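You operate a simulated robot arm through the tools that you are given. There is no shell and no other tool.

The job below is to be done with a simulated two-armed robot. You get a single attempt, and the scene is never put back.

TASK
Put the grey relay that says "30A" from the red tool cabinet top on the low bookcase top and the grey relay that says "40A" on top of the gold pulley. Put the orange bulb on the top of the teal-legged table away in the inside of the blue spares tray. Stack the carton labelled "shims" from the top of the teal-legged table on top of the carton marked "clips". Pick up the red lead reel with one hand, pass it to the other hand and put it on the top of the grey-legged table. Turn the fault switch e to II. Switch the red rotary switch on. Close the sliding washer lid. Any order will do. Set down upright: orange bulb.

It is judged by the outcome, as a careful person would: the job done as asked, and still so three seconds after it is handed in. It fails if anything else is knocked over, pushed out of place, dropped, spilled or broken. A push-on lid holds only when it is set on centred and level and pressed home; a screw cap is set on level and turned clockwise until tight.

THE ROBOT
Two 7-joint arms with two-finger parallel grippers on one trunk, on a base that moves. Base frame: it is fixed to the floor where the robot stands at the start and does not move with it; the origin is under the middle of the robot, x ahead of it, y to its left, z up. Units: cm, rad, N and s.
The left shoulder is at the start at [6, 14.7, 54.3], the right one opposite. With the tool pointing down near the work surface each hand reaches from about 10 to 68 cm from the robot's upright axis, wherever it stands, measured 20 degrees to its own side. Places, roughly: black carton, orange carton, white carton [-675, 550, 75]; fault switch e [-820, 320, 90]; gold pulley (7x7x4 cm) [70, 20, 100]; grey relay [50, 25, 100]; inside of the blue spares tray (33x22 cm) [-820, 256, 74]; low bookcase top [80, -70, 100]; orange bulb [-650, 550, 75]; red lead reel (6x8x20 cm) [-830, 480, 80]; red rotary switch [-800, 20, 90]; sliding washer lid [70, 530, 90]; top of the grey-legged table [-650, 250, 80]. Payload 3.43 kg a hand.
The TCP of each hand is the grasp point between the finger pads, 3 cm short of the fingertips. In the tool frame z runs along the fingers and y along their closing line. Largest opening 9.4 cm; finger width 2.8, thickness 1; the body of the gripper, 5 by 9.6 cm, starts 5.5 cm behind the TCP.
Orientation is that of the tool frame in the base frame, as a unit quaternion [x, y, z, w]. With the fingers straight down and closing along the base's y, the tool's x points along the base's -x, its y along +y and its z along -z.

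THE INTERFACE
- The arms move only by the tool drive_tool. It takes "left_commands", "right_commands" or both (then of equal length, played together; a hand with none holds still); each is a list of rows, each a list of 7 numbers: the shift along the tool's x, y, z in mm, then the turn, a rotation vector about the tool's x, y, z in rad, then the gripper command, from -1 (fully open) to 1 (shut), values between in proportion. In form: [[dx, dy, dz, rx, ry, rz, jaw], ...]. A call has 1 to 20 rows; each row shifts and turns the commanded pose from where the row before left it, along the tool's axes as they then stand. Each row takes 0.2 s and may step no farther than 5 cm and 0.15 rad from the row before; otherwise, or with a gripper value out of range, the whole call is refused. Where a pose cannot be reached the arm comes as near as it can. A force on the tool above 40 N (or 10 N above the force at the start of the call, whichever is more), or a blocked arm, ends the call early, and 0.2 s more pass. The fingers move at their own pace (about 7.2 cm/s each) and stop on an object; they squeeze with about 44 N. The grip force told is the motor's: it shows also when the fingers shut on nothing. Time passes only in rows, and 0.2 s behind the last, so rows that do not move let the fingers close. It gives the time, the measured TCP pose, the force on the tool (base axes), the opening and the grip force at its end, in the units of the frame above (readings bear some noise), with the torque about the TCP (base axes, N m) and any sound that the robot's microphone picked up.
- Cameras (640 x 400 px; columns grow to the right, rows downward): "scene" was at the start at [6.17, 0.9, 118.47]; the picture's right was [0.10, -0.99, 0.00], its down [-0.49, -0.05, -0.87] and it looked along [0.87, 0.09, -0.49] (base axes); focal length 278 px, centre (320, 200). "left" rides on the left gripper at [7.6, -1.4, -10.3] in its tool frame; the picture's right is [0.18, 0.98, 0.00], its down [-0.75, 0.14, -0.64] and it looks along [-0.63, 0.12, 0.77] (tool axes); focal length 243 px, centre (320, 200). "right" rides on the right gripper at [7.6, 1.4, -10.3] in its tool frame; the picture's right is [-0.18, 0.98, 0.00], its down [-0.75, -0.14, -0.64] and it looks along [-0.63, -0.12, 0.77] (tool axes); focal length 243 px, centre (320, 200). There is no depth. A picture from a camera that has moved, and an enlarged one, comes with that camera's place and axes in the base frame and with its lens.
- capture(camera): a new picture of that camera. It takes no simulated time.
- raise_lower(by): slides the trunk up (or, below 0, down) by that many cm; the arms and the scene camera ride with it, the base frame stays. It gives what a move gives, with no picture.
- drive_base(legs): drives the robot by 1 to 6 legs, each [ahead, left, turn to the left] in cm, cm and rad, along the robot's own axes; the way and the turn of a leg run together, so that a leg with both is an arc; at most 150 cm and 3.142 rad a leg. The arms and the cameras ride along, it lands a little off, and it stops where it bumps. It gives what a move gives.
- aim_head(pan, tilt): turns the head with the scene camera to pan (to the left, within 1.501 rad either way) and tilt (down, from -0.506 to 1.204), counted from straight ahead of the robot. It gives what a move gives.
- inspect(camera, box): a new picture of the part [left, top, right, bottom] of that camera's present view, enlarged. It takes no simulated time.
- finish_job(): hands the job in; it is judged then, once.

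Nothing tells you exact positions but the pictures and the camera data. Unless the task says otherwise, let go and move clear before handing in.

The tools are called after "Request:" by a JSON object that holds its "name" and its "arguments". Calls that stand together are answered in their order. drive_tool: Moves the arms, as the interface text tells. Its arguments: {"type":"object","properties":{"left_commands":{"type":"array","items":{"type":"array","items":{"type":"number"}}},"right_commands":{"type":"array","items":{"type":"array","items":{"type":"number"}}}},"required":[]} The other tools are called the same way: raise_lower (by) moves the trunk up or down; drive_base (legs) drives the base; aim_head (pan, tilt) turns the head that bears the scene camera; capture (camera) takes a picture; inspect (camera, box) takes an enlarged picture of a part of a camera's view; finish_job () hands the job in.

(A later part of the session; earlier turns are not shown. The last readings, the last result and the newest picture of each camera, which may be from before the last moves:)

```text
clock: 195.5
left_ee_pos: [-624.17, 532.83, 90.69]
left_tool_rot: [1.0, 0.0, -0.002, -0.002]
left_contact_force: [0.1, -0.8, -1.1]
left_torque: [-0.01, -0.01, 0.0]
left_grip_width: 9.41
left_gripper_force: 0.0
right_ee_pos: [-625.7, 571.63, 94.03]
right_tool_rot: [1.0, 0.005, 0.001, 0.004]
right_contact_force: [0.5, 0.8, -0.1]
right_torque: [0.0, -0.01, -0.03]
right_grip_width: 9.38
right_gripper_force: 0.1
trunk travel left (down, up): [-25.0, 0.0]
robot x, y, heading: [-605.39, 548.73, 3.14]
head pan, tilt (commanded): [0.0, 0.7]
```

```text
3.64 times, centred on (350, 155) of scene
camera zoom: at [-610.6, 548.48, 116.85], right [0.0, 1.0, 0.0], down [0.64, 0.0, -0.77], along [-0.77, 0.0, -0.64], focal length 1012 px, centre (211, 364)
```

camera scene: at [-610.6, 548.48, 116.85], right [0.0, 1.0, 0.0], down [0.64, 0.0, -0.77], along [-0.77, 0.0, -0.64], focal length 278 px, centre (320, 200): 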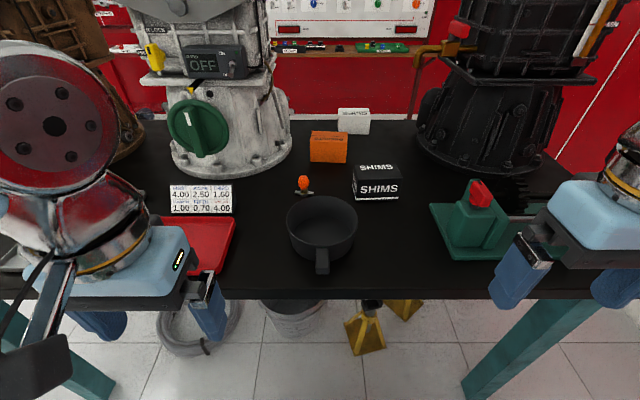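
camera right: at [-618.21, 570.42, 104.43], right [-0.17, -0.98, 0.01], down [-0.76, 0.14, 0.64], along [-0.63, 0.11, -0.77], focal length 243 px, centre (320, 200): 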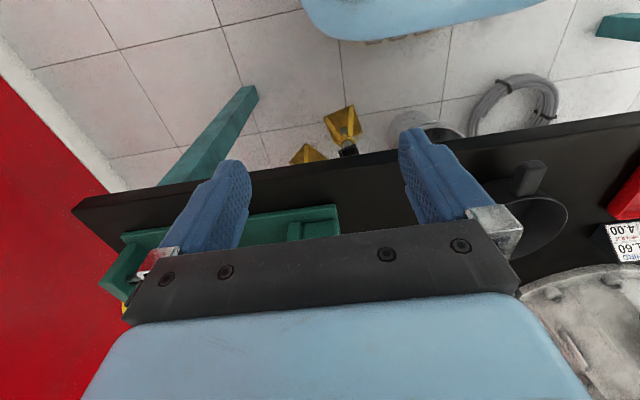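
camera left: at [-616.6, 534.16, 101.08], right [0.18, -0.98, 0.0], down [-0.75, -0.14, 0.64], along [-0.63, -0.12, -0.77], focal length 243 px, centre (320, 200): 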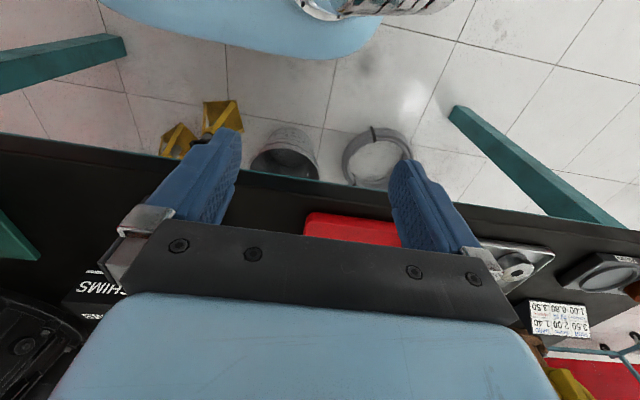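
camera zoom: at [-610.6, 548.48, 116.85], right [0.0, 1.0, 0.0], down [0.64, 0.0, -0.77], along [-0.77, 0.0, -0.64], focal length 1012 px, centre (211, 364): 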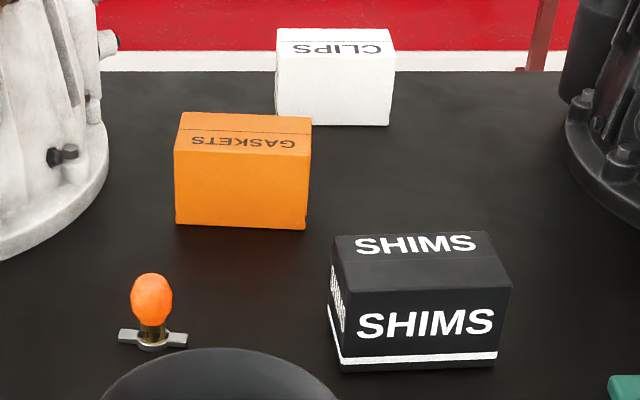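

Request:
{"name": "inspect", "arguments": {"camera": "scene", "box": [345, 155, 410, 210]}}

Request:
{"name": "inspect", "arguments": {"camera": "scene", "box": [285, 165, 325, 205]}}

Request:
{"name": "inspect", "arguments": {"camera": "scene", "box": [300, 95, 380, 170]}}

```text
7.27 times, centred on (378, 182) of scene
camera zoom: at [-610.6, 548.48, 116.85], right [0.0, 1.0, 0.0], down [0.64, 0.0, -0.77], along [-0.77, 0.0, -0.64], focal length 2025 px, centre (-98, 327)
```

zoom: 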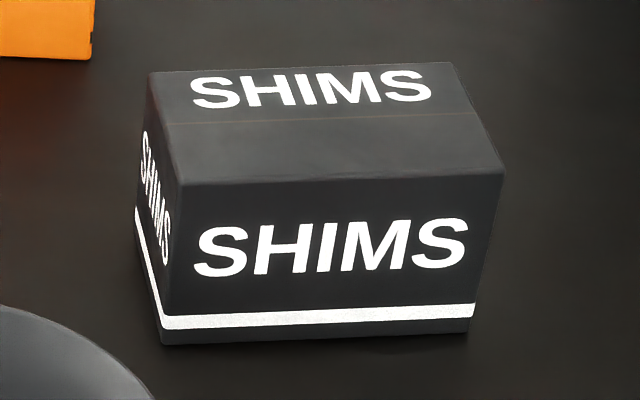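

```text
10.00 times, centred on (305, 185) of scene
camera zoom: at [-610.6, 548.48, 116.85], right [0.0, 1.0, 0.0], down [0.64, 0.0, -0.77], along [-0.77, 0.0, -0.64], focal length 2784 px, centre (470, 350)
```

zoom: 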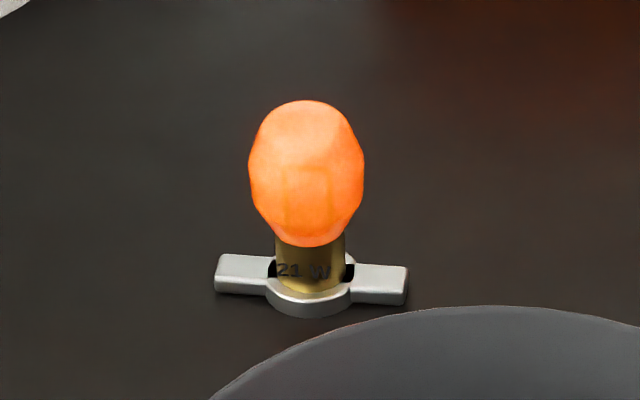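

```text
5.33 times, centred on (340, 132) of scene
camera zoom: at [-610.6, 548.48, 116.85], right [0.0, 1.0, 0.0], down [0.64, 0.0, -0.77], along [-0.77, 0.0, -0.64], focal length 1485 px, centre (213, 560)
```

zoom: 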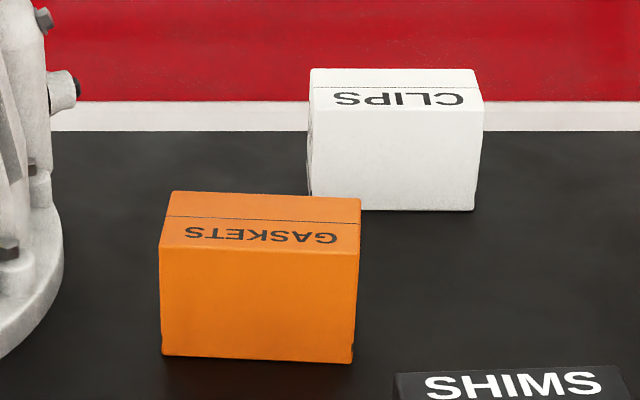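

SHIMS measures about 9.5×6×6 cm at (-661.5, 561.4); the bulb stands on a small foot at about (-661, 544.8). I bring the left hand over toward the bulb and look with its camera to pin down heights.

Request:
{"name": "drive_tool", "arguments": {"left_commands": [[-40, -20, -3, 0, 0, 0, -1], [-40, -20, -3, 0, 0, 0, -1], [-40, -20, -3, 0, 0, 0, -1], [-40, -20, -3, 0, 0, 0, -1], [-40, -20, -3, 0, 0, 0, -1], [-30, -20, 0, 0, 0, 0, -1], [0, 0, 0, 0, 0, 0, -1]]}}

Request:
{"name": "capture", "arguments": {"camera": "left"}}

Request:
{"name": "capture", "arguments": {"camera": "scene"}}

```text
clock: 197.1
left_ee_pos: [-647.24, 545.03, 92.26]
left_tool_rot: [1.0, -0.001, -0.001, 0.0]
left_contact_force: [-0.2, 0.0, -0.2]
left_torque: [-0.01, 0.0, 0.01]
left_grip_width: 9.39
left_gripper_force: 0.2
right_ee_pos: [-625.68, 571.63, 93.99]
right_tool_rot: [1.0, 0.005, 0.001, 0.004]
right_contact_force: [0.2, 0.2, -0.3]
right_torque: [-0.01, -0.01, -0.02]
right_grip_width: 9.4
right_gripper_force: 0.1
trunk travel left (down, up): [-25.0, 0.0]
robot x, y, heading: [-605.51, 548.17, 3.142]
head pan, tilt (commanded): [0.0, 0.7]
```

```text
taken
camera left: at [-639.62, 546.36, 102.65], right [0.18, -0.98, 0.0], down [-0.75, -0.14, 0.64], along [-0.63, -0.12, -0.77], focal length 243 px, centre (320, 200)
```

left: 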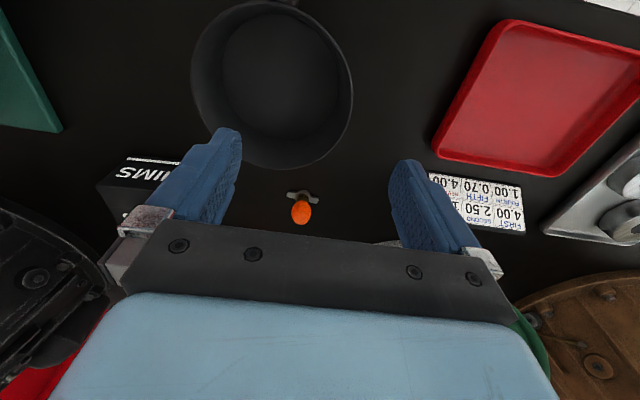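

```text
taken
camera scene: at [-610.62, 548.5, 116.84], right [0.0, 1.0, 0.0], down [0.64, 0.0, -0.76], along [-0.76, 0.0, -0.64], focal length 278 px, centre (320, 200)
```

scene: 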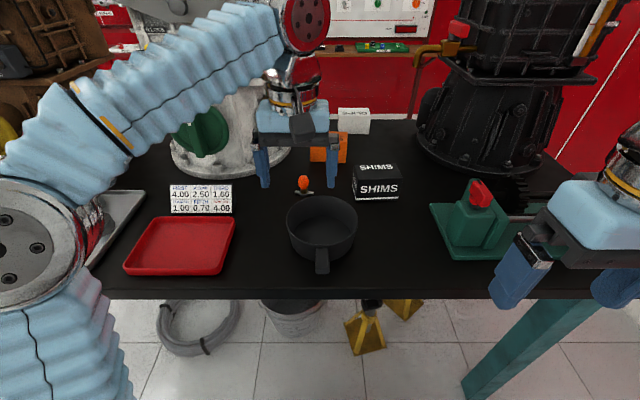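

Request:
{"name": "inspect", "arguments": {"camera": "left", "box": [270, 170, 340, 235]}}

Request:
{"name": "inspect", "arguments": {"camera": "left", "box": [90, 140, 230, 230]}}

```text
6.15 times, centred on (305, 202) of left
camera zoom: at [-639.62, 546.36, 102.65], right [0.18, -0.98, 0.0], down [-0.75, -0.14, 0.64], along [-0.63, -0.12, -0.77], focal length 1493 px, centre (412, 185)
```

zoom: 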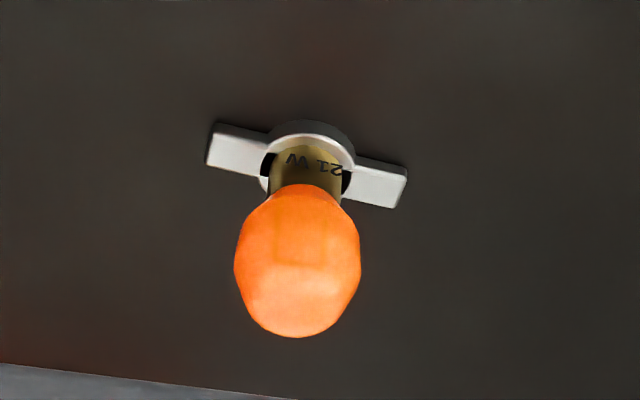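

```text
4.44 times, centred on (160, 185) of left
camera zoom: at [-639.62, 546.36, 102.65], right [0.18, -0.98, 0.0], down [-0.75, -0.14, 0.64], along [-0.63, -0.12, -0.77], focal length 1078 px, centre (1031, 267)
```

zoom: 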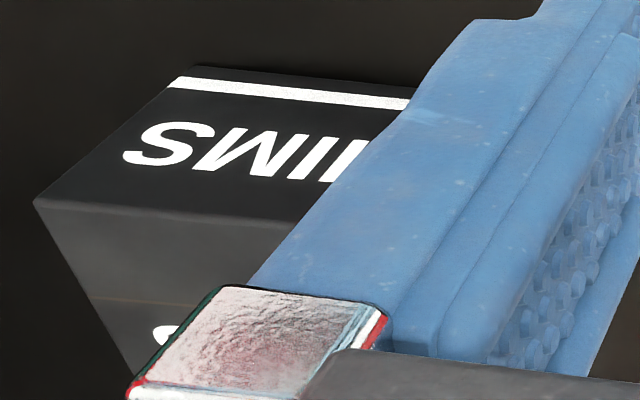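

The ring of the bulb's foot is at (-660.3, 544.8) and the table top at z ≈ 76.4; the glass centre is at z ≈ 80. I move the left hand over the bulb and then straddle it.

Request:
{"name": "drive_tool", "arguments": {"left_commands": [[-33, 0.6, 0, 0, 0, 0, -0.1], [-33, 0.6, 0, 0, 0, 0, -0.1], [-33, 0.6, 0, 0, 0, 0, -0.1], [-32, 0.5, 0, 0, 0, 0, -0.1], [0, 0, 20, 0, 0, 0, -0.1], [0, 0, 20, 0, 0, 0, -0.1], [0, 0, 0, 0, 0, 0, -0.1]]}}

Request:
{"name": "capture", "arguments": {"camera": "left"}}

Request:
{"name": "inspect", "arguments": {"camera": "scene", "box": [230, 80, 410, 230]}}

```text
clock: 198.7
left_ee_pos: [-657.08, 544.61, 88.12]
left_tool_rot: [1.0, 0.0, -0.002, -0.001]
left_contact_force: [0.3, -0.3, 0.5]
left_torque: [0.01, -0.01, 0.01]
left_grip_width: 5.18
left_gripper_force: 0.1
left hand out of reach, approached as far as the arm can: row 4
right_ee_pos: [-625.73, 571.68, 94.16]
right_tool_rot: [1.0, 0.006, 0.001, 0.005]
right_contact_force: [-0.2, -0.8, 0.1]
right_torque: [-0.02, 0.04, 0.01]
right_grip_width: 9.41
right_gripper_force: 0.0
trunk travel left (down, up): [-25.0, 0.0]
robot x, y, heading: [-605.37, 548.68, 3.14]
head pan, tilt (commanded): [0.0, 0.7]
```

```text
taken
camera left: at [-649.45, 545.91, 98.5], right [0.18, -0.98, 0.0], down [-0.75, -0.14, 0.64], along [-0.63, -0.12, -0.77], focal length 243 px, centre (320, 200)
```

left: 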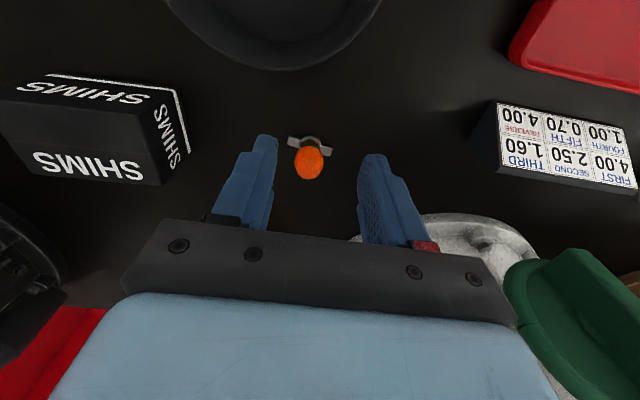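

```text
2.67 times, centred on (320, 155) of scene
camera zoom: at [-610.6, 548.48, 116.85], right [0.0, 1.0, 0.0], down [0.64, 0.0, -0.76], along [-0.76, 0.0, -0.64], focal length 742 px, centre (320, 320)
```

zoom: 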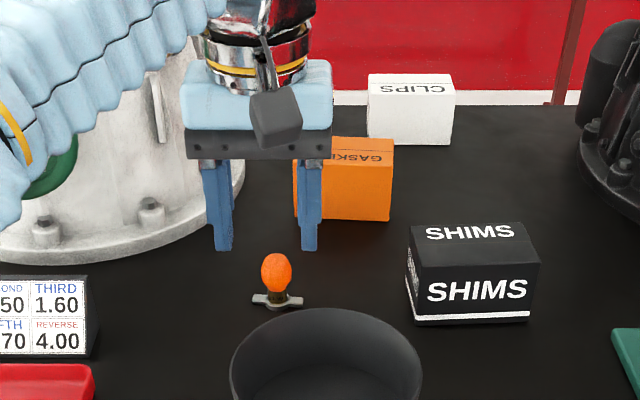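

Request:
{"name": "drive_tool", "arguments": {"left_commands": [[-8, -1, 18, 0, 0, 0, -0.1], [-8, -1, 19, 0, 0, 0, -0.1], [-8, -1, 19, 0, 0, 0, -0.1], [-8, -1, 19, 0, 0, 0, -0.1], [0, 0, 0, 0, 0, 0, -0.1]]}}

Request:
{"name": "capture", "arguments": {"camera": "left"}}

Request:
{"name": "inspect", "arguments": {"camera": "scene", "box": [260, 120, 360, 220]}}

```text
clock: 199.9
left_ee_pos: [-660.07, 545.07, 80.48]
left_tool_rot: [1.0, 0.0, -0.002, 0.0]
left_contact_force: [0.4, -0.3, 0.2]
left_torque: [0.03, -0.01, 0.06]
left_grip_width: 5.15
left_gripper_force: 0.0
right_ee_pos: [-625.79, 571.61, 94.1]
right_tool_rot: [1.0, 0.005, 0.001, 0.004]
right_contact_force: [-0.3, 0.7, 0.2]
right_torque: [0.0, -0.01, 0.02]
right_grip_width: 9.41
right_gripper_force: 0.0
trunk travel left (down, up): [-25.0, 0.0]
robot x, y, heading: [-605.45, 548.17, 3.134]
head pan, tilt (commanded): [0.0, 0.7]
```

```text
taken
camera left: at [-652.51, 546.32, 90.81], right [0.18, -0.98, 0.0], down [-0.75, -0.14, 0.64], along [-0.63, -0.12, -0.76], focal length 243 px, centre (320, 200)
```

left: 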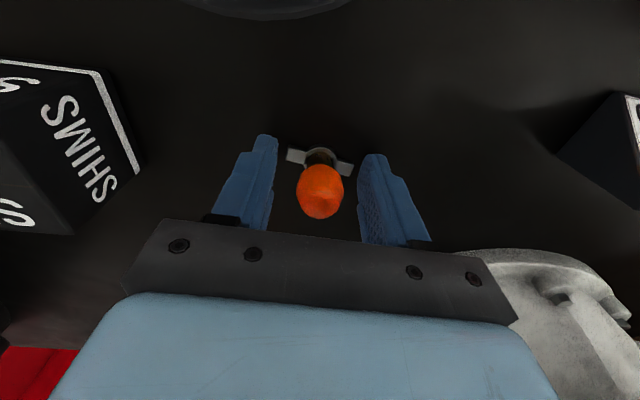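

```text
4.00 times, centred on (310, 170) of scene
camera zoom: at [-610.61, 548.48, 116.84], right [0.0, 1.0, 0.0], down [0.64, 0.0, -0.76], along [-0.76, 0.0, -0.64], focal length 1114 px, centre (360, 320)
```

zoom: 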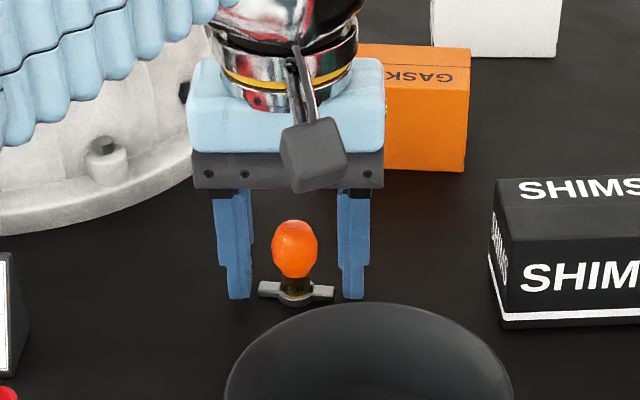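

Request:
{"name": "drive_tool", "arguments": {"left_commands": [[0, 0, 0, 0, 0, 0, 0.3], [0, 0, 0, 0, 0, 0, 0.6], [0, 0, 0, 0, 0, 0, 1], [0, 0, 0, 0, 0, 0, 1]]}}

Request:
{"name": "capture", "arguments": {"camera": "left"}}

Request:
{"name": "inspect", "arguments": {"camera": "scene", "box": [260, 120, 360, 220]}}

```text
clock: 200.9
left_ee_pos: [-660.07, 545.08, 80.38]
left_tool_rot: [1.0, 0.0, -0.002, -0.001]
left_contact_force: [0.3, 1.3, 11.7]
left_torque: [0.0, 0.0, -0.01]
left_grip_width: 2.32
left_gripper_force: 43.8
right_ee_pos: [-625.66, 571.58, 94.1]
right_tool_rot: [1.0, 0.005, 0.0, 0.005]
right_contact_force: [0.3, -0.5, 0.0]
right_torque: [-0.02, 0.02, -0.01]
right_grip_width: 9.41
right_gripper_force: 0.1
trunk travel left (down, up): [-25.0, 0.0]
robot x, y, heading: [-605.33, 548.5, 3.142]
head pan, tilt (commanded): [0.0, 0.7]
```

```text
taken
camera left: at [-652.44, 546.34, 90.91], right [0.18, -0.98, 0.0], down [-0.75, -0.14, 0.65], along [-0.63, -0.12, -0.76], focal length 243 px, centre (320, 200)
```

left: 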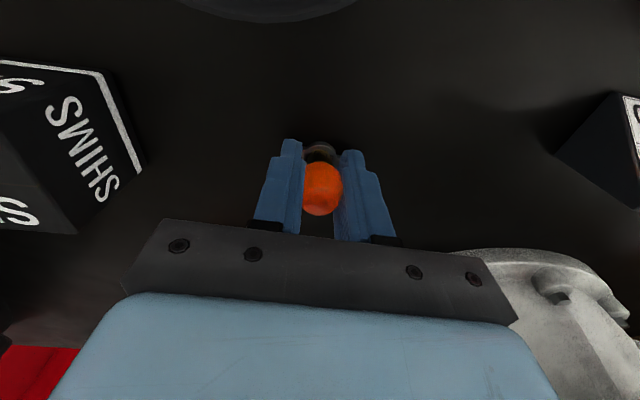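

```text
4.00 times, centred on (310, 170) of scene
camera zoom: at [-610.54, 548.49, 116.86], right [0.0, 1.0, 0.0], down [0.64, 0.0, -0.77], along [-0.77, 0.0, -0.64], focal length 1114 px, centre (360, 320)
```

zoom: 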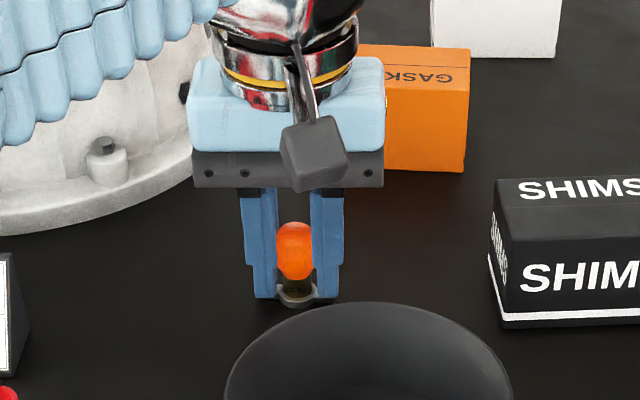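

Bulb gripped. I lift it straight up and check it.

Request:
{"name": "drive_tool", "arguments": {"left_commands": [[0, 0, -10, 0, 0, 0, 1], [0, 0, -15, 0, 0, 0, 1], [3, 0, -20, 0, 0, 0, 1], [10, 0, -20, 0, 0, 0, 1], [20, 0, -20, 0, 0, 0, 1]]}}

Request:
{"name": "capture", "arguments": {"camera": "left"}}

Request:
{"name": "inspect", "arguments": {"camera": "scene", "box": [240, 80, 400, 220]}}

```text
clock: 202.1
left_ee_pos: [-656.75, 544.81, 89.07]
left_tool_rot: [1.0, 0.0, -0.002, 0.0]
left_contact_force: [-0.2, 0.4, -0.9]
left_torque: [-0.03, -0.01, 0.03]
left_grip_width: 2.3
left_gripper_force: 44.2
right_ee_pos: [-625.69, 571.64, 93.99]
right_tool_rot: [1.0, 0.005, 0.001, 0.005]
right_contact_force: [0.4, 0.7, 0.1]
right_torque: [0.02, -0.01, 0.04]
right_grip_width: 9.41
right_gripper_force: 0.1
trunk travel left (down, up): [-25.0, 0.0]
robot x, y, heading: [-605.36, 548.69, 3.141]
head pan, tilt (commanded): [0.0, 0.7]
```

```text
taken
camera left: at [-649.17, 546.06, 99.48], right [0.18, -0.98, 0.0], down [-0.75, -0.14, 0.64], along [-0.63, -0.12, -0.77], focal length 243 px, centre (320, 200)
```

left: 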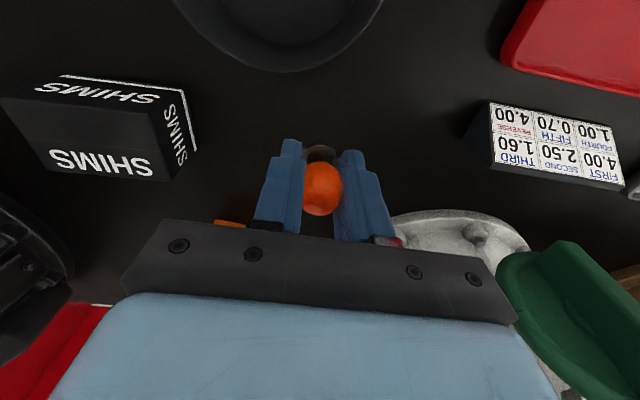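

```text
2.86 times, centred on (320, 150) of scene
camera zoom: at [-610.63, 548.48, 116.84], right [0.0, 1.0, 0.0], down [0.64, 0.0, -0.76], along [-0.76, 0.0, -0.64], focal length 796 px, centre (320, 343)
```

zoom: 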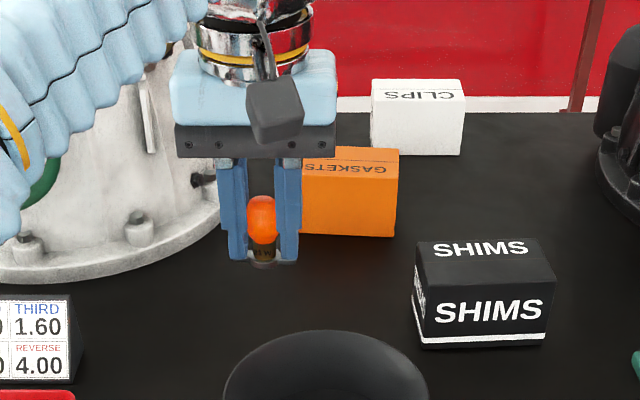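

The bulb and its foot came up together. I retract the left hand to the side and prepare the right hand, turned 90°, for the SHIMS carton.

Request:
{"name": "drive_tool", "arguments": {"left_commands": [[20, 5, -12, 0, 0, 0, 1], [38, 20, -12, 0, 0, 0, 1], [40, 22, -10, 0, 0, 0, 1], [40, 22, -6, 0, 0, 0, 1], [40, 22, 0, 0, 0, 0, 1], [40, 22, 0, 0, 0, 0, 1], [40, 22, 0, 0, 0, 0, 1], [20, 22, 0, 0, 0, 0, 1]]}}

Request:
{"name": "drive_tool", "arguments": {"right_commands": [[0, 0, 0, 0, 0, 0.143, -1], [0, 0, 0, 0, 0, 0.143, -1], [0, 0, 0, 0, 0, 0.143, -1], [0, 0, 0, 0, 0, 0.143, -1], [0, 0, 0, 0, 0, 0.143, -1], [0, 0, 0, 0, 0, 0.143, -1], [0, 0, 0, 0, 0, 0.143, -1], [0, 0, 0, 0, 0, 0.143, -1], [0, 0, 0, 0, 0, 0.143, -1], [0, 0, 0, 0, 0, 0.143, -1], [0, 0, 0, 0, 0, 0.141, -1]]}}

Request:
{"name": "capture", "arguments": {"camera": "scene"}}

Request:
{"name": "capture", "arguments": {"camera": "right"}}

```text
clock: 203.9
left_ee_pos: [-628.75, 529.21, 93.08]
left_tool_rot: [1.0, -0.001, -0.002, -0.001]
left_contact_force: [-0.3, 0.3, -0.2]
left_torque: [-0.02, -0.04, 0.02]
left_grip_width: 2.34
left_gripper_force: 43.6
right_ee_pos: [-625.66, 571.66, 94.03]
right_tool_rot: [1.0, 0.005, 0.002, 0.004]
right_contact_force: [-0.4, -0.7, 0.7]
right_torque: [-0.04, -0.01, 0.04]
right_grip_width: 9.4
right_gripper_force: 0.1
trunk travel left (down, up): [-25.0, 0.0]
robot x, y, heading: [-605.48, 548.74, 3.14]
head pan, tilt (commanded): [0.0, 0.7]
```

```text
clock: 206.3
left_ee_pos: [-628.67, 529.17, 93.0]
left_tool_rot: [1.0, 0.0, -0.002, -0.001]
left_contact_force: [-0.2, 0.5, 0.0]
left_torque: [0.01, 0.01, 0.0]
left_grip_width: 2.34
left_gripper_force: 43.1
right_ee_pos: [-625.84, 571.67, 93.99]
right_tool_rot: [0.71, -0.704, 0.004, 0.002]
right_contact_force: [-0.1, 0.1, -0.3]
right_torque: [-0.01, -0.04, 0.0]
right_grip_width: 9.37
right_gripper_force: 0.1
trunk travel left (down, up): [-25.0, 0.0]
robot x, y, heading: [-605.26, 548.48, 3.139]
head pan, tilt (commanded): [0.0, 0.7]
```

```text
taken
camera scene: at [-610.6, 548.48, 116.85], right [0.0, 1.0, 0.0], down [0.64, 0.0, -0.76], along [-0.76, 0.0, -0.64], focal length 278 px, centre (320, 200)
```

scene: 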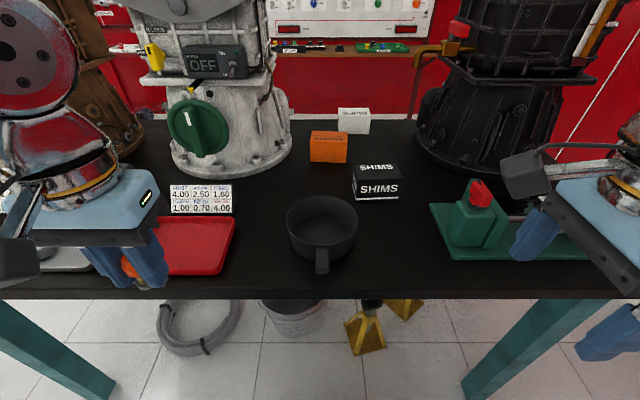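

```text
taken
camera right: at [-627.28, 564.16, 104.42], right [-0.98, 0.17, 0.0], down [0.13, 0.76, 0.64], along [0.11, 0.63, -0.77], focal length 243 px, centre (320, 200)
```

right: 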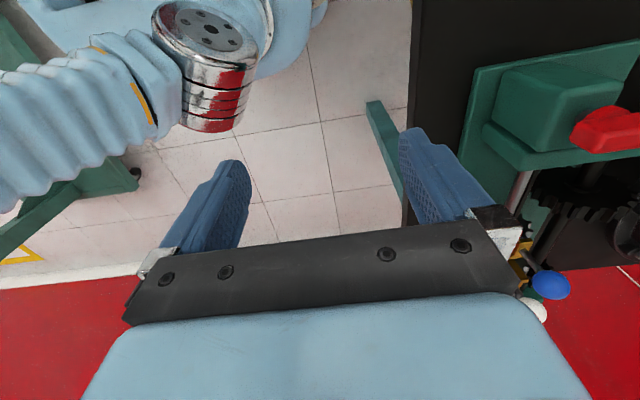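

Next I edge the base 5 cm forward for more reach height, then bring the right hand over the SHIMS carton.

Request:
{"name": "drive_base", "arguments": {"legs": [[5, 0, 0]]}}

Request:
{"name": "drive_tool", "arguments": {"right_commands": [[8, 32, 0, 0, 0, -0.07, -1], [18, 32, 0, 0, 0, 0, -1], [18, 32, 0, 0, 0, 0, -1], [18, 32, 5, 0, 0, 0, -1], [18, 32, 5, 0, 0, 0, -1], [10, 32, 10, 0, 0, 0, -1], [0, 32, 10, 0, 0, 0, -1], [0, 0, 0, 0, 0, 0, -1]]}}

Request:
{"name": "capture", "arguments": {"camera": "right"}}

Request:
{"name": "capture", "arguments": {"camera": "scene"}}

```text
clock: 207.2
left_ee_pos: [-633.73, 529.11, 93.11]
left_tool_rot: [1.0, -0.001, -0.001, -0.001]
left_contact_force: [0.3, -0.5, 0.6]
left_torque: [0.03, 0.03, 0.05]
left_grip_width: 2.29
left_gripper_force: 44.2
right_ee_pos: [-630.85, 571.7, 94.05]
right_tool_rot: [0.711, -0.703, 0.003, 0.003]
right_contact_force: [-0.3, -0.2, 0.1]
right_torque: [0.0, 0.01, -0.01]
right_grip_width: 9.39
right_gripper_force: 0.0
trunk travel left (down, up): [-25.0, 0.0]
robot x, y, heading: [-609.76, 548.66, 3.142]
head pan, tilt (commanded): [0.0, 0.7]
```

```text
clock: 209.0
left_ee_pos: [-633.85, 529.08, 93.0]
left_tool_rot: [1.0, -0.001, -0.002, -0.002]
left_contact_force: [-0.8, -0.8, -0.6]
left_torque: [-0.01, -0.04, -0.01]
left_grip_width: 2.3
left_gripper_force: 44.3
right_ee_pos: [-652.69, 561.38, 90.95]
right_tool_rot: [0.735, -0.678, 0.003, 0.003]
right_contact_force: [-0.4, -0.2, -0.5]
right_torque: [0.01, -0.01, 0.02]
right_grip_width: 9.39
right_gripper_force: 0.0
trunk travel left (down, up): [-25.0, 0.0]
robot x, y, heading: [-610.15, 548.62, 3.144]
head pan, tilt (commanded): [0.0, 0.7]
```

```text
taken
camera right: at [-653.66, 553.79, 101.46], right [-0.99, 0.1, 0.0], down [0.08, 0.77, 0.64], along [0.07, 0.63, -0.77], focal length 243 px, centre (320, 200)
```

right: 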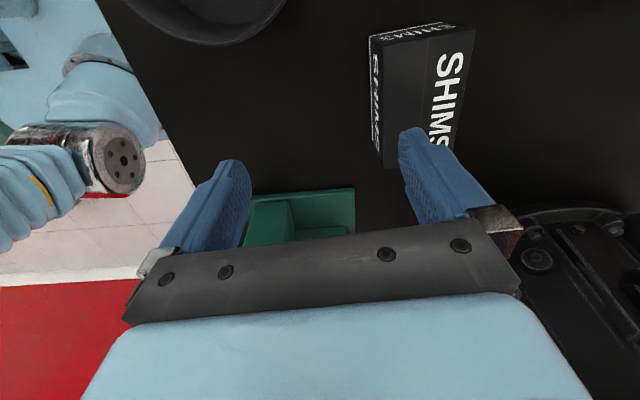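

```text
taken
camera scene: at [-615.68, 548.47, 116.84], right [0.0, 1.0, 0.0], down [0.64, 0.0, -0.76], along [-0.76, 0.0, -0.64], focal length 278 px, centre (320, 200)
```

scene: 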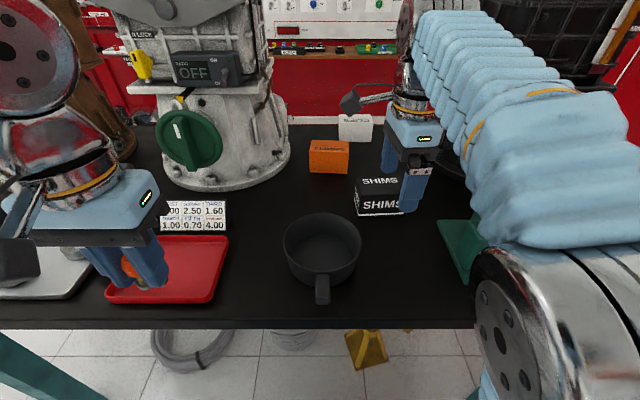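

Request:
{"name": "inspect", "arguments": {"camera": "right", "box": [340, 10, 500, 180]}}

```text
2.35 times, centred on (420, 95) of right
camera zoom: at [-653.66, 553.79, 101.46], right [-0.99, 0.1, 0.0], down [0.08, 0.77, 0.64], along [0.07, 0.63, -0.77], focal length 571 px, centre (85, 447)
```

zoom: 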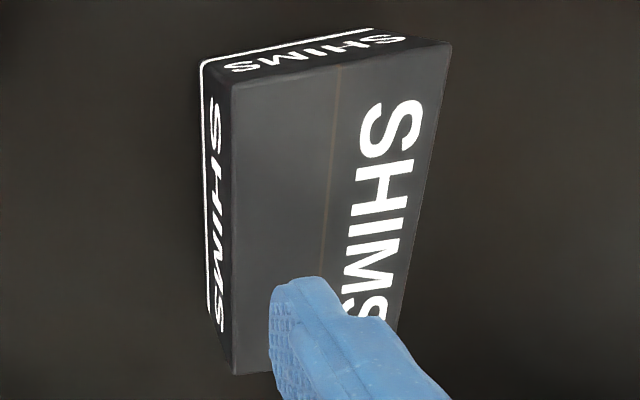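

Request:
{"name": "drive_tool", "arguments": {"right_commands": [[-2.1, 26.6, 6, 0, 0, 0, -1], [-2.1, 26.6, 6, 0, 0, 0, -1], [-2.1, 26.6, 6, 0, 0, 0, -1], [0, 0, 10, 0, 0, 0, -1], [0, 0, 0, 0, 0, 0, -1]]}}

Request:
{"name": "capture", "arguments": {"camera": "right"}}

Request:
{"name": "inspect", "arguments": {"camera": "scene", "box": [290, 80, 480, 230]}}

```text
clock: 210.2
left_ee_pos: [-633.8, 529.15, 93.04]
left_tool_rot: [1.0, -0.001, -0.002, -0.001]
left_contact_force: [-0.5, -0.1, 0.0]
left_torque: [0.02, 0.04, -0.01]
left_grip_width: 2.28
left_gripper_force: 44.0
right_ee_pos: [-660.44, 561.12, 88.27]
right_tool_rot: [0.735, -0.678, 0.003, 0.002]
right_contact_force: [-0.1, 0.2, 0.1]
right_torque: [-0.03, 0.0, -0.01]
right_grip_width: 9.39
right_gripper_force: 0.1
trunk travel left (down, up): [-25.0, 0.0]
robot x, y, heading: [-610.1, 548.6, 3.141]
head pan, tilt (commanded): [0.0, 0.7]
```

```text
taken
camera right: at [-661.44, 553.55, 98.66], right [-0.99, 0.1, 0.0], down [0.08, 0.77, 0.64], along [0.07, 0.63, -0.77], focal length 243 px, centre (320, 200)
```

right: 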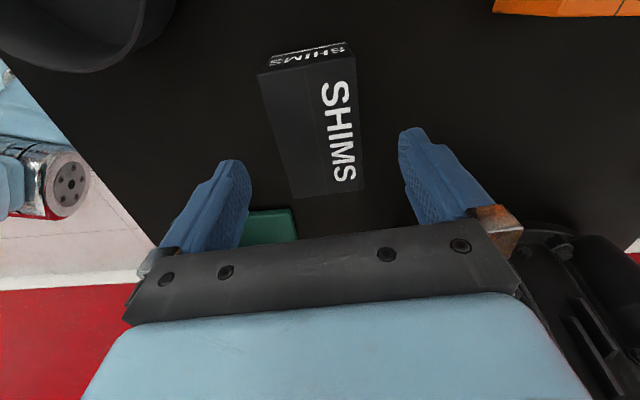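

```text
2.67 times, centred on (385, 155) of scene
camera zoom: at [-615.65, 548.48, 116.84], right [0.0, 1.0, 0.0], down [0.64, 0.0, -0.76], along [-0.76, 0.0, -0.64], focal length 742 px, centre (147, 320)
```

zoom: 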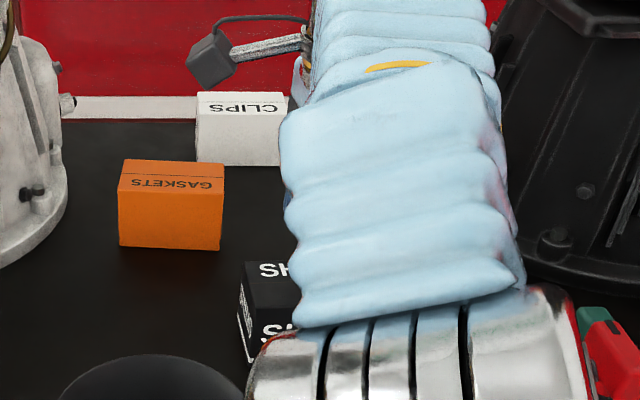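

Request:
{"name": "drive_tool", "arguments": {"right_commands": [[-3, 0, 20, 0, 0, 0, -1], [0, 0, 20, 0, 0, 0, -1], [0, 0, 20, 0, 0, 0, -1], [0, 0, 20, 0, 0, 0, -1], [0, 0, 0, 0, 0, 0, -1]]}}

Request:
{"name": "capture", "arguments": {"camera": "right"}}

```text
clock: 211.4
left_ee_pos: [-633.85, 529.12, 92.91]
left_tool_rot: [1.0, -0.001, -0.002, -0.002]
left_contact_force: [0.3, -0.4, 0.0]
left_torque: [-0.02, 0.01, 0.02]
left_grip_width: 2.33
left_gripper_force: 43.7
right_ee_pos: [-660.43, 561.56, 80.39]
right_tool_rot: [0.735, -0.678, 0.003, 0.003]
right_contact_force: [1.3, 0.3, -0.3]
right_torque: [0.0, 0.02, 0.01]
right_grip_width: 9.38
right_gripper_force: 0.1
trunk travel left (down, up): [-25.0, 0.0]
robot x, y, heading: [-610.5, 548.4, 3.141]
head pan, tilt (commanded): [0.0, 0.7]
```

```text
taken
camera right: at [-661.46, 554.02, 90.74], right [-0.99, 0.1, 0.0], down [0.08, 0.77, 0.64], along [0.07, 0.63, -0.77], focal length 243 px, centre (320, 200)
```

right: 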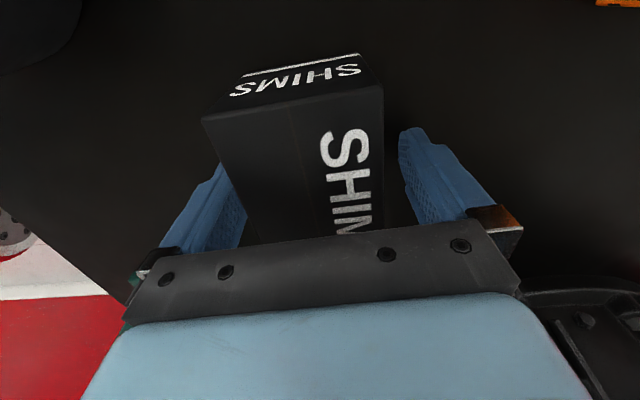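

Request:
{"name": "drive_tool", "arguments": {"right_commands": [[0, 0, 0, 0, 0, 0, -0.5], [0, 0, 0, 0, 0, 0, 0], [0, 0, 0, 0, 0, 0, 1], [0, 0, 0, 0, 0, 0, 1], [0, 0, 0, 0, 0, 0, 1]]}}

Request:
{"name": "drive_tool", "arguments": {"right_commands": [[0, 0, -15, 0, 0, 0, 1], [0, 0, -20, 0, 0, 0, 1], [0, 0, -20, 0, 0, 0, 1], [0, 0, -10, 0, 0, 0, 1]]}}

Request:
{"name": "capture", "arguments": {"camera": "right"}}

Request:
{"name": "capture", "arguments": {"camera": "scene"}}

```text
clock: 212.6
left_ee_pos: [-633.81, 529.02, 93.14]
left_tool_rot: [1.0, -0.001, -0.003, -0.001]
left_contact_force: [0.7, -0.4, -0.3]
left_torque: [-0.04, 0.0, -0.01]
left_grip_width: 2.33
left_gripper_force: 43.9
right_ee_pos: [-660.64, 561.68, 80.36]
right_tool_rot: [0.735, -0.678, 0.003, 0.003]
right_contact_force: [0.6, -0.2, -0.4]
right_torque: [0.01, 0.07, -0.01]
right_grip_width: 6.21
right_gripper_force: 44.2
trunk travel left (down, up): [-25.0, 0.0]
robot x, y, heading: [-610.09, 548.75, 3.137]
head pan, tilt (commanded): [0.0, 0.7]
```

```text
clock: 213.6
left_ee_pos: [-633.85, 529.08, 93.04]
left_tool_rot: [1.0, -0.001, -0.002, -0.001]
left_contact_force: [-0.8, -0.8, -0.2]
left_torque: [0.0, 0.06, 0.01]
left_grip_width: 2.32
left_gripper_force: 43.9
right_ee_pos: [-660.59, 561.54, 86.85]
right_tool_rot: [0.735, -0.678, 0.004, 0.002]
right_contact_force: [0.6, 0.1, -3.2]
right_torque: [-0.01, 0.0, -0.03]
right_grip_width: 6.22
right_gripper_force: 44.0
trunk travel left (down, up): [-25.0, 0.0]
robot x, y, heading: [-610.44, 548.57, 3.143]
head pan, tilt (commanded): [0.0, 0.7]
```

```text
taken
camera right: at [-661.47, 553.9, 97.36], right [-0.99, 0.1, 0.0], down [0.08, 0.77, 0.64], along [0.07, 0.63, -0.77], focal length 243 px, centre (320, 200)
```

right: 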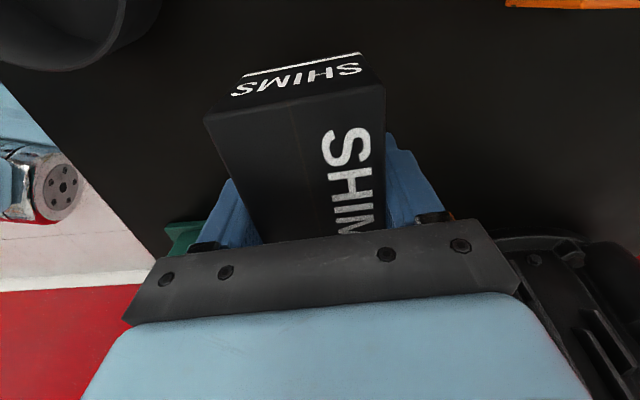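

```text
taken
camera scene: at [-615.67, 548.48, 116.84], right [0.0, 1.0, 0.0], down [0.64, 0.0, -0.76], along [-0.76, 0.0, -0.64], focal length 278 px, centre (320, 200)
```

scene: 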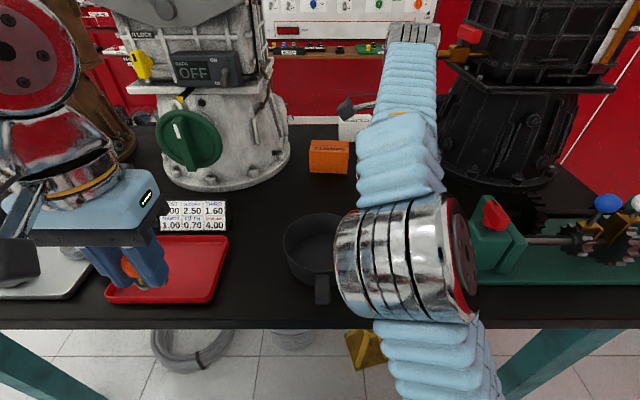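

Both items are in hand. I retract the SHIMS carton toward the body, above the pot and vise.

Request:
{"name": "drive_tool", "arguments": {"right_commands": [[0, -25, -20, 0, 0, 0, 1], [0, -35, -20, 0, 0, 0, 1], [-5, -40, -15, 0, 0, 0, 1], [-8, -42, -8, 0, 0, 0, 1], [-8, -42, 0, 0, 0, 0, 1], [-8, -42, 0, 0, 0, 0, 1], [-8, -42, 0, 0, 0, 0, 1], [0, 0, 0, 0, 0, 0, 1]]}}

Request:
{"name": "capture", "arguments": {"camera": "scene"}}

Request:
{"name": "aim_head", "arguments": {"pan": -0.9, "tilt": 0.8}}

Request:
{"name": "capture", "arguments": {"camera": "scene"}}

```text
clock: 215.4
left_ee_pos: [-633.81, 529.14, 93.13]
left_tool_rot: [1.0, -0.001, -0.001, -0.001]
left_contact_force: [0.2, -0.2, -0.1]
left_torque: [0.02, 0.02, 0.01]
left_grip_width: 2.32
left_gripper_force: 44.1
right_ee_pos: [-634.1, 567.1, 92.91]
right_tool_rot: [0.735, -0.679, 0.003, 0.003]
right_contact_force: [1.1, -0.3, -3.0]
right_torque: [0.03, 0.03, -0.01]
right_grip_width: 6.23
right_gripper_force: 43.9
trunk travel left (down, up): [-25.0, 0.0]
robot x, y, heading: [-610.62, 548.71, 3.139]
head pan, tilt (commanded): [0.0, 0.7]
```

```text
taken
camera scene: at [-615.64, 548.49, 116.85], right [0.0, 1.0, 0.0], down [0.64, 0.0, -0.77], along [-0.77, 0.0, -0.64], focal length 278 px, centre (320, 200)
```

scene: 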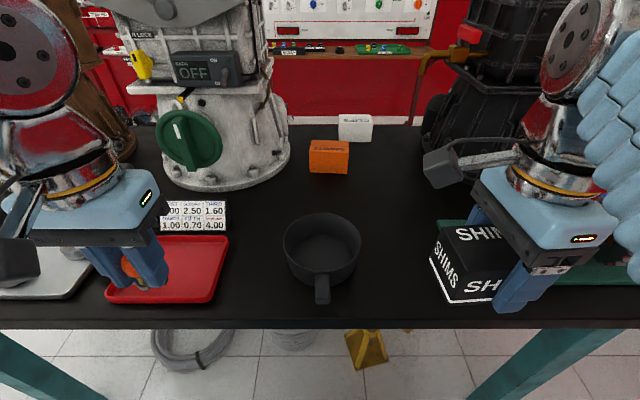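

```text
clock: 216.6
left_ee_pos: [-633.84, 529.27, 92.92]
left_tool_rot: [1.0, -0.001, -0.002, -0.001]
left_contact_force: [-0.3, 0.3, -1.2]
left_torque: [-0.01, 0.02, 0.01]
left_grip_width: 2.29
left_gripper_force: 43.8
right_ee_pos: [-634.13, 567.06, 92.77]
right_tool_rot: [0.735, -0.678, 0.004, 0.003]
right_contact_force: [-0.4, 0.4, -3.2]
right_torque: [0.03, -0.01, -0.01]
right_grip_width: 6.23
right_gripper_force: 44.4
trunk travel left (down, up): [-25.0, 0.0]
robot x, y, heading: [-610.36, 548.77, 3.139]
head pan, tilt (commanded): [-0.901, 0.799]
```

```text
taken
camera scene: at [-612.17, 554.8, 116.02], right [0.78, 0.62, 0.0], down [0.45, -0.56, -0.7], along [-0.43, 0.55, -0.72], focal length 278 px, centre (320, 200)
```

scene: 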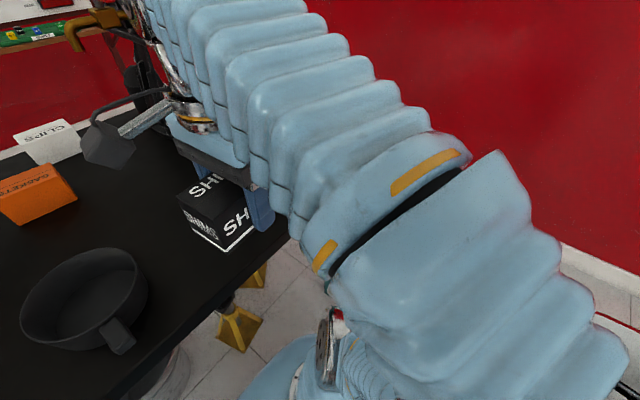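

Now I back off from the table and go around its left end to reach the CLIPS carton from behind.

Request:
{"name": "drive_base", "arguments": {"legs": [[-18, 0, 0], [0, 140, 0]]}}

Request:
{"name": "aim_head", "arguments": {"pan": 0.0, "tilt": 0.35}}

Request:
{"name": "capture", "arguments": {"camera": "scene"}}

Request:
{"name": "aim_head", "arguments": {"pan": 0.8, "tilt": 0.35}}

Request:
{"name": "capture", "arguments": {"camera": "scene"}}

Request:
{"name": "aim_head", "arguments": {"pan": -0.7, "tilt": 0.35}}

Request:
{"name": "capture", "arguments": {"camera": "scene"}}

```text
clock: 224.8
left_ee_pos: [-616.17, 388.82, 93.06]
left_tool_rot: [1.0, -0.005, -0.002, -0.001]
left_contact_force: [0.0, 0.1, 0.0]
left_torque: [-0.01, 0.01, -0.01]
left_grip_width: 2.28
left_gripper_force: 43.8
right_ee_pos: [-616.02, 426.86, 92.93]
right_tool_rot: [0.732, -0.681, 0.003, 0.003]
right_contact_force: [-0.3, -0.7, -3.5]
right_torque: [0.02, 0.03, -0.01]
right_grip_width: 6.2
right_gripper_force: 44.0
trunk travel left (down, up): [-25.0, 0.0]
robot x, y, heading: [-592.2, 408.31, 3.133]
head pan, tilt (commanded): [-0.901, 0.799]
```

```text
clock: 226.0
left_ee_pos: [-616.12, 388.91, 93.03]
left_tool_rot: [1.0, -0.005, -0.002, -0.002]
left_contact_force: [0.2, 0.6, -0.2]
left_torque: [-0.05, 0.01, 0.02]
left_grip_width: 2.26
left_gripper_force: 43.8
right_ee_pos: [-615.99, 426.86, 92.9]
right_tool_rot: [0.732, -0.681, 0.003, 0.003]
right_contact_force: [-0.6, -0.1, -3.9]
right_torque: [0.0, 0.0, 0.01]
right_grip_width: 6.21
right_gripper_force: 44.1
trunk travel left (down, up): [-25.0, 0.0]
robot x, y, heading: [-592.42, 407.9, 3.133]
head pan, tilt (commanded): [0.0, 0.351]
```

```text
taken
camera scene: at [-598.54, 408.09, 119.98], right [0.01, 1.0, 0.0], down [0.34, 0.0, -0.94], along [-0.94, 0.01, -0.34], focal length 278 px, centre (320, 200)
```

scene: 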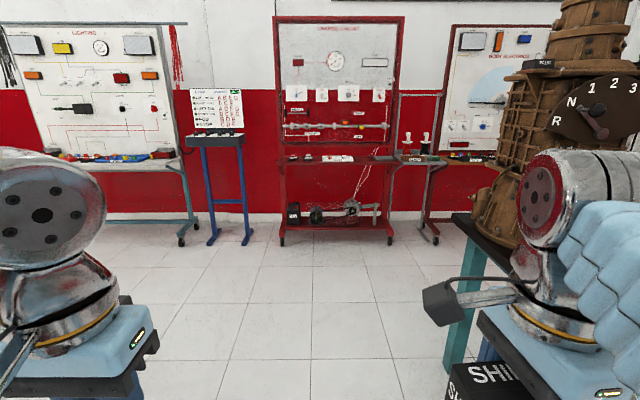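

```text
clock: 227.1
left_ee_pos: [-616.12, 388.8, 93.04]
left_tool_rot: [1.0, -0.006, -0.002, -0.001]
left_contact_force: [0.2, 0.3, -0.5]
left_torque: [0.0, 0.02, 0.03]
left_grip_width: 2.25
left_gripper_force: 44.9
right_ee_pos: [-616.03, 426.8, 92.95]
right_tool_rot: [0.731, -0.682, 0.003, 0.003]
right_contact_force: [-0.3, 0.1, -1.8]
right_torque: [0.02, -0.02, -0.03]
right_grip_width: 6.23
right_gripper_force: 43.6
trunk travel left (down, up): [-25.0, 0.0]
robot x, y, heading: [-592.06, 407.8, 3.131]
head pan, tilt (commanded): [0.799, 0.351]
```

```text
taken
camera scene: at [-595.8, 401.38, 119.98], right [-0.71, 0.71, 0.0], down [0.24, 0.24, -0.94], along [-0.66, -0.67, -0.34], focal length 278 px, centre (320, 200)
```

scene: 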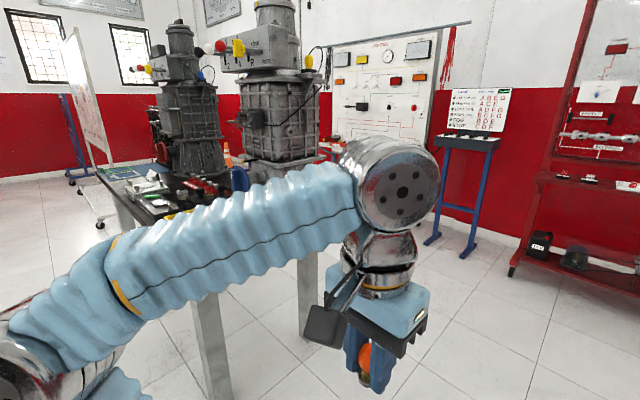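

```text
clock: 228.7
left_ee_pos: [-616.02, 388.96, 93.07]
left_tool_rot: [1.0, -0.005, -0.002, -0.001]
left_contact_force: [-1.1, 0.0, -0.7]
left_torque: [0.03, -0.05, -0.02]
left_grip_width: 2.26
left_gripper_force: 44.0
right_ee_pos: [-616.13, 426.87, 92.88]
right_tool_rot: [0.732, -0.682, 0.003, 0.004]
right_contact_force: [-0.1, -0.8, -3.3]
right_torque: [0.04, -0.03, -0.01]
right_grip_width: 6.21
right_gripper_force: 43.6
trunk travel left (down, up): [-25.0, 0.0]
robot x, y, heading: [-592.22, 408.22, 3.126]
head pan, tilt (commanded): [-0.7, 0.351]
```

```text
taken
camera scene: at [-596.28, 414.05, 119.98], right [0.65, 0.76, 0.0], down [0.26, -0.22, -0.94], along [-0.71, 0.61, -0.34], focal length 278 px, centre (320, 200)
```

scene: 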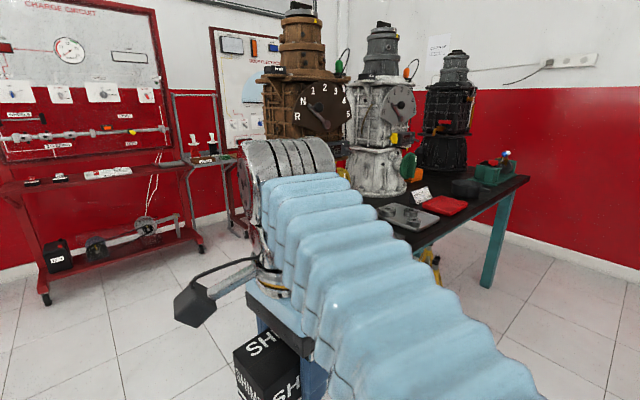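

The racks along the far wall start at about x -820, so the aisle behind the table is about 117 cm wide, which is enough. I turn around in the open space between the tables, then back into that aisle.

Request:
{"name": "drive_base", "arguments": {"legs": [[63, 12, 0.012], [0, 0, 1.57], [0, 0, 1.57]]}}

Request:
{"name": "drive_base", "arguments": {"legs": [[-100, 0, 0]]}}

Request:
{"name": "aim_head", "arguments": {"pan": 0.9, "tilt": 0.35}}

Request:
{"name": "capture", "arguments": {"camera": "scene"}}

Request:
{"name": "aim_head", "arguments": {"pan": 1.5, "tilt": 0.7}}

Request:
{"name": "capture", "arguments": {"camera": "scene"}}

```text
clock: 239.8
left_ee_pos: [-632.79, 414.6, 92.99]
left_tool_rot: [0.023, 1.0, -0.001, 0.002]
left_contact_force: [0.2, 0.9, -0.6]
left_torque: [0.01, 0.03, -0.01]
left_grip_width: 2.26
left_gripper_force: 44.3
right_ee_pos: [-634.19, 376.68, 92.91]
right_tool_rot: [0.694, 0.72, 0.003, -0.003]
right_contact_force: [0.5, -0.1, -1.9]
right_torque: [-0.02, 0.0, 0.01]
right_grip_width: 6.21
right_gripper_force: 43.8
trunk travel left (down, up): [-25.0, 0.0]
robot x, y, heading: [-657.42, 396.11, -0.043]
head pan, tilt (commanded): [-0.7, 0.351]
```

```text
clock: 245.1
left_ee_pos: [-734.63, 419.54, 93.08]
left_tool_rot: [0.027, 1.0, -0.001, 0.002]
left_contact_force: [0.9, 0.1, -0.4]
left_torque: [0.03, -0.03, 0.0]
left_grip_width: 2.28
left_gripper_force: 43.9
right_ee_pos: [-736.3, 381.56, 92.99]
right_tool_rot: [0.697, 0.717, 0.002, -0.004]
right_contact_force: [0.2, 0.4, -2.3]
right_torque: [-0.02, 0.0, 0.01]
right_grip_width: 6.21
right_gripper_force: 43.8
trunk travel left (down, up): [-25.0, 0.0]
robot x, y, heading: [-758.84, 401.68, -0.052]
head pan, tilt (commanded): [-0.7, 0.351]
```

```text
clock: 246.8
left_ee_pos: [-734.52, 419.49, 93.01]
left_tool_rot: [0.026, 1.0, -0.001, 0.001]
left_contact_force: [-0.1, -0.1, 0.9]
left_torque: [0.02, -0.02, -0.03]
left_grip_width: 2.26
left_gripper_force: 43.8
right_ee_pos: [-736.15, 381.68, 92.87]
right_tool_rot: [0.696, 0.718, 0.004, -0.004]
right_contact_force: [-0.7, -0.1, -3.3]
right_torque: [-0.03, -0.02, -0.03]
right_grip_width: 6.2
right_gripper_force: 44.2
trunk travel left (down, up): [-25.0, 0.0]
robot x, y, heading: [-759.05, 401.19, -0.054]
head pan, tilt (commanded): [0.901, 0.351]
```

```text
taken
camera scene: at [-755.68, 408.43, 119.98], right [0.75, -0.66, 0.0], down [-0.23, -0.26, -0.94], along [0.62, 0.7, -0.34], focal length 278 px, centre (320, 200)
```

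scene: 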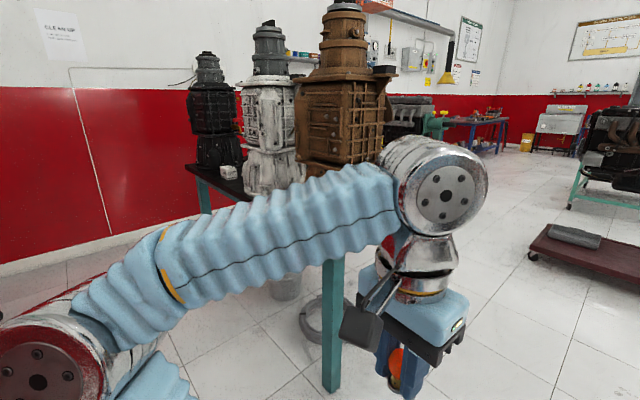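

```text
clock: 247.8
left_ee_pos: [-734.54, 419.42, 93.13]
left_tool_rot: [0.027, 1.0, -0.001, 0.002]
left_contact_force: [0.2, 0.1, -0.1]
left_torque: [0.02, 0.01, -0.02]
left_grip_width: 2.25
left_gripper_force: 44.1
right_ee_pos: [-736.07, 381.59, 92.89]
right_tool_rot: [0.697, 0.717, 0.003, -0.003]
right_contact_force: [-0.5, 0.7, -2.7]
right_torque: [0.0, 0.01, -0.01]
right_grip_width: 6.22
right_gripper_force: 44.7
trunk travel left (down, up): [-25.0, 0.0]
robot x, y, heading: [-759.06, 401.56, -0.053]
head pan, tilt (commanded): [1.499, 0.7]
```

```text
taken
camera scene: at [-760.78, 409.89, 116.85], right [0.99, -0.13, 0.0], down [-0.08, -0.64, -0.77], along [0.1, 0.76, -0.64], focal length 278 px, centre (320, 200)
```

scene: 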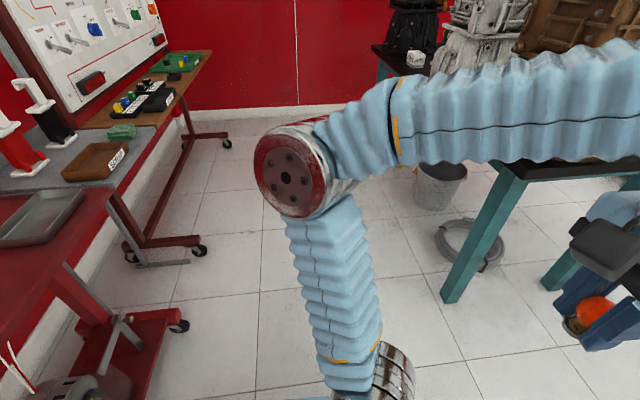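

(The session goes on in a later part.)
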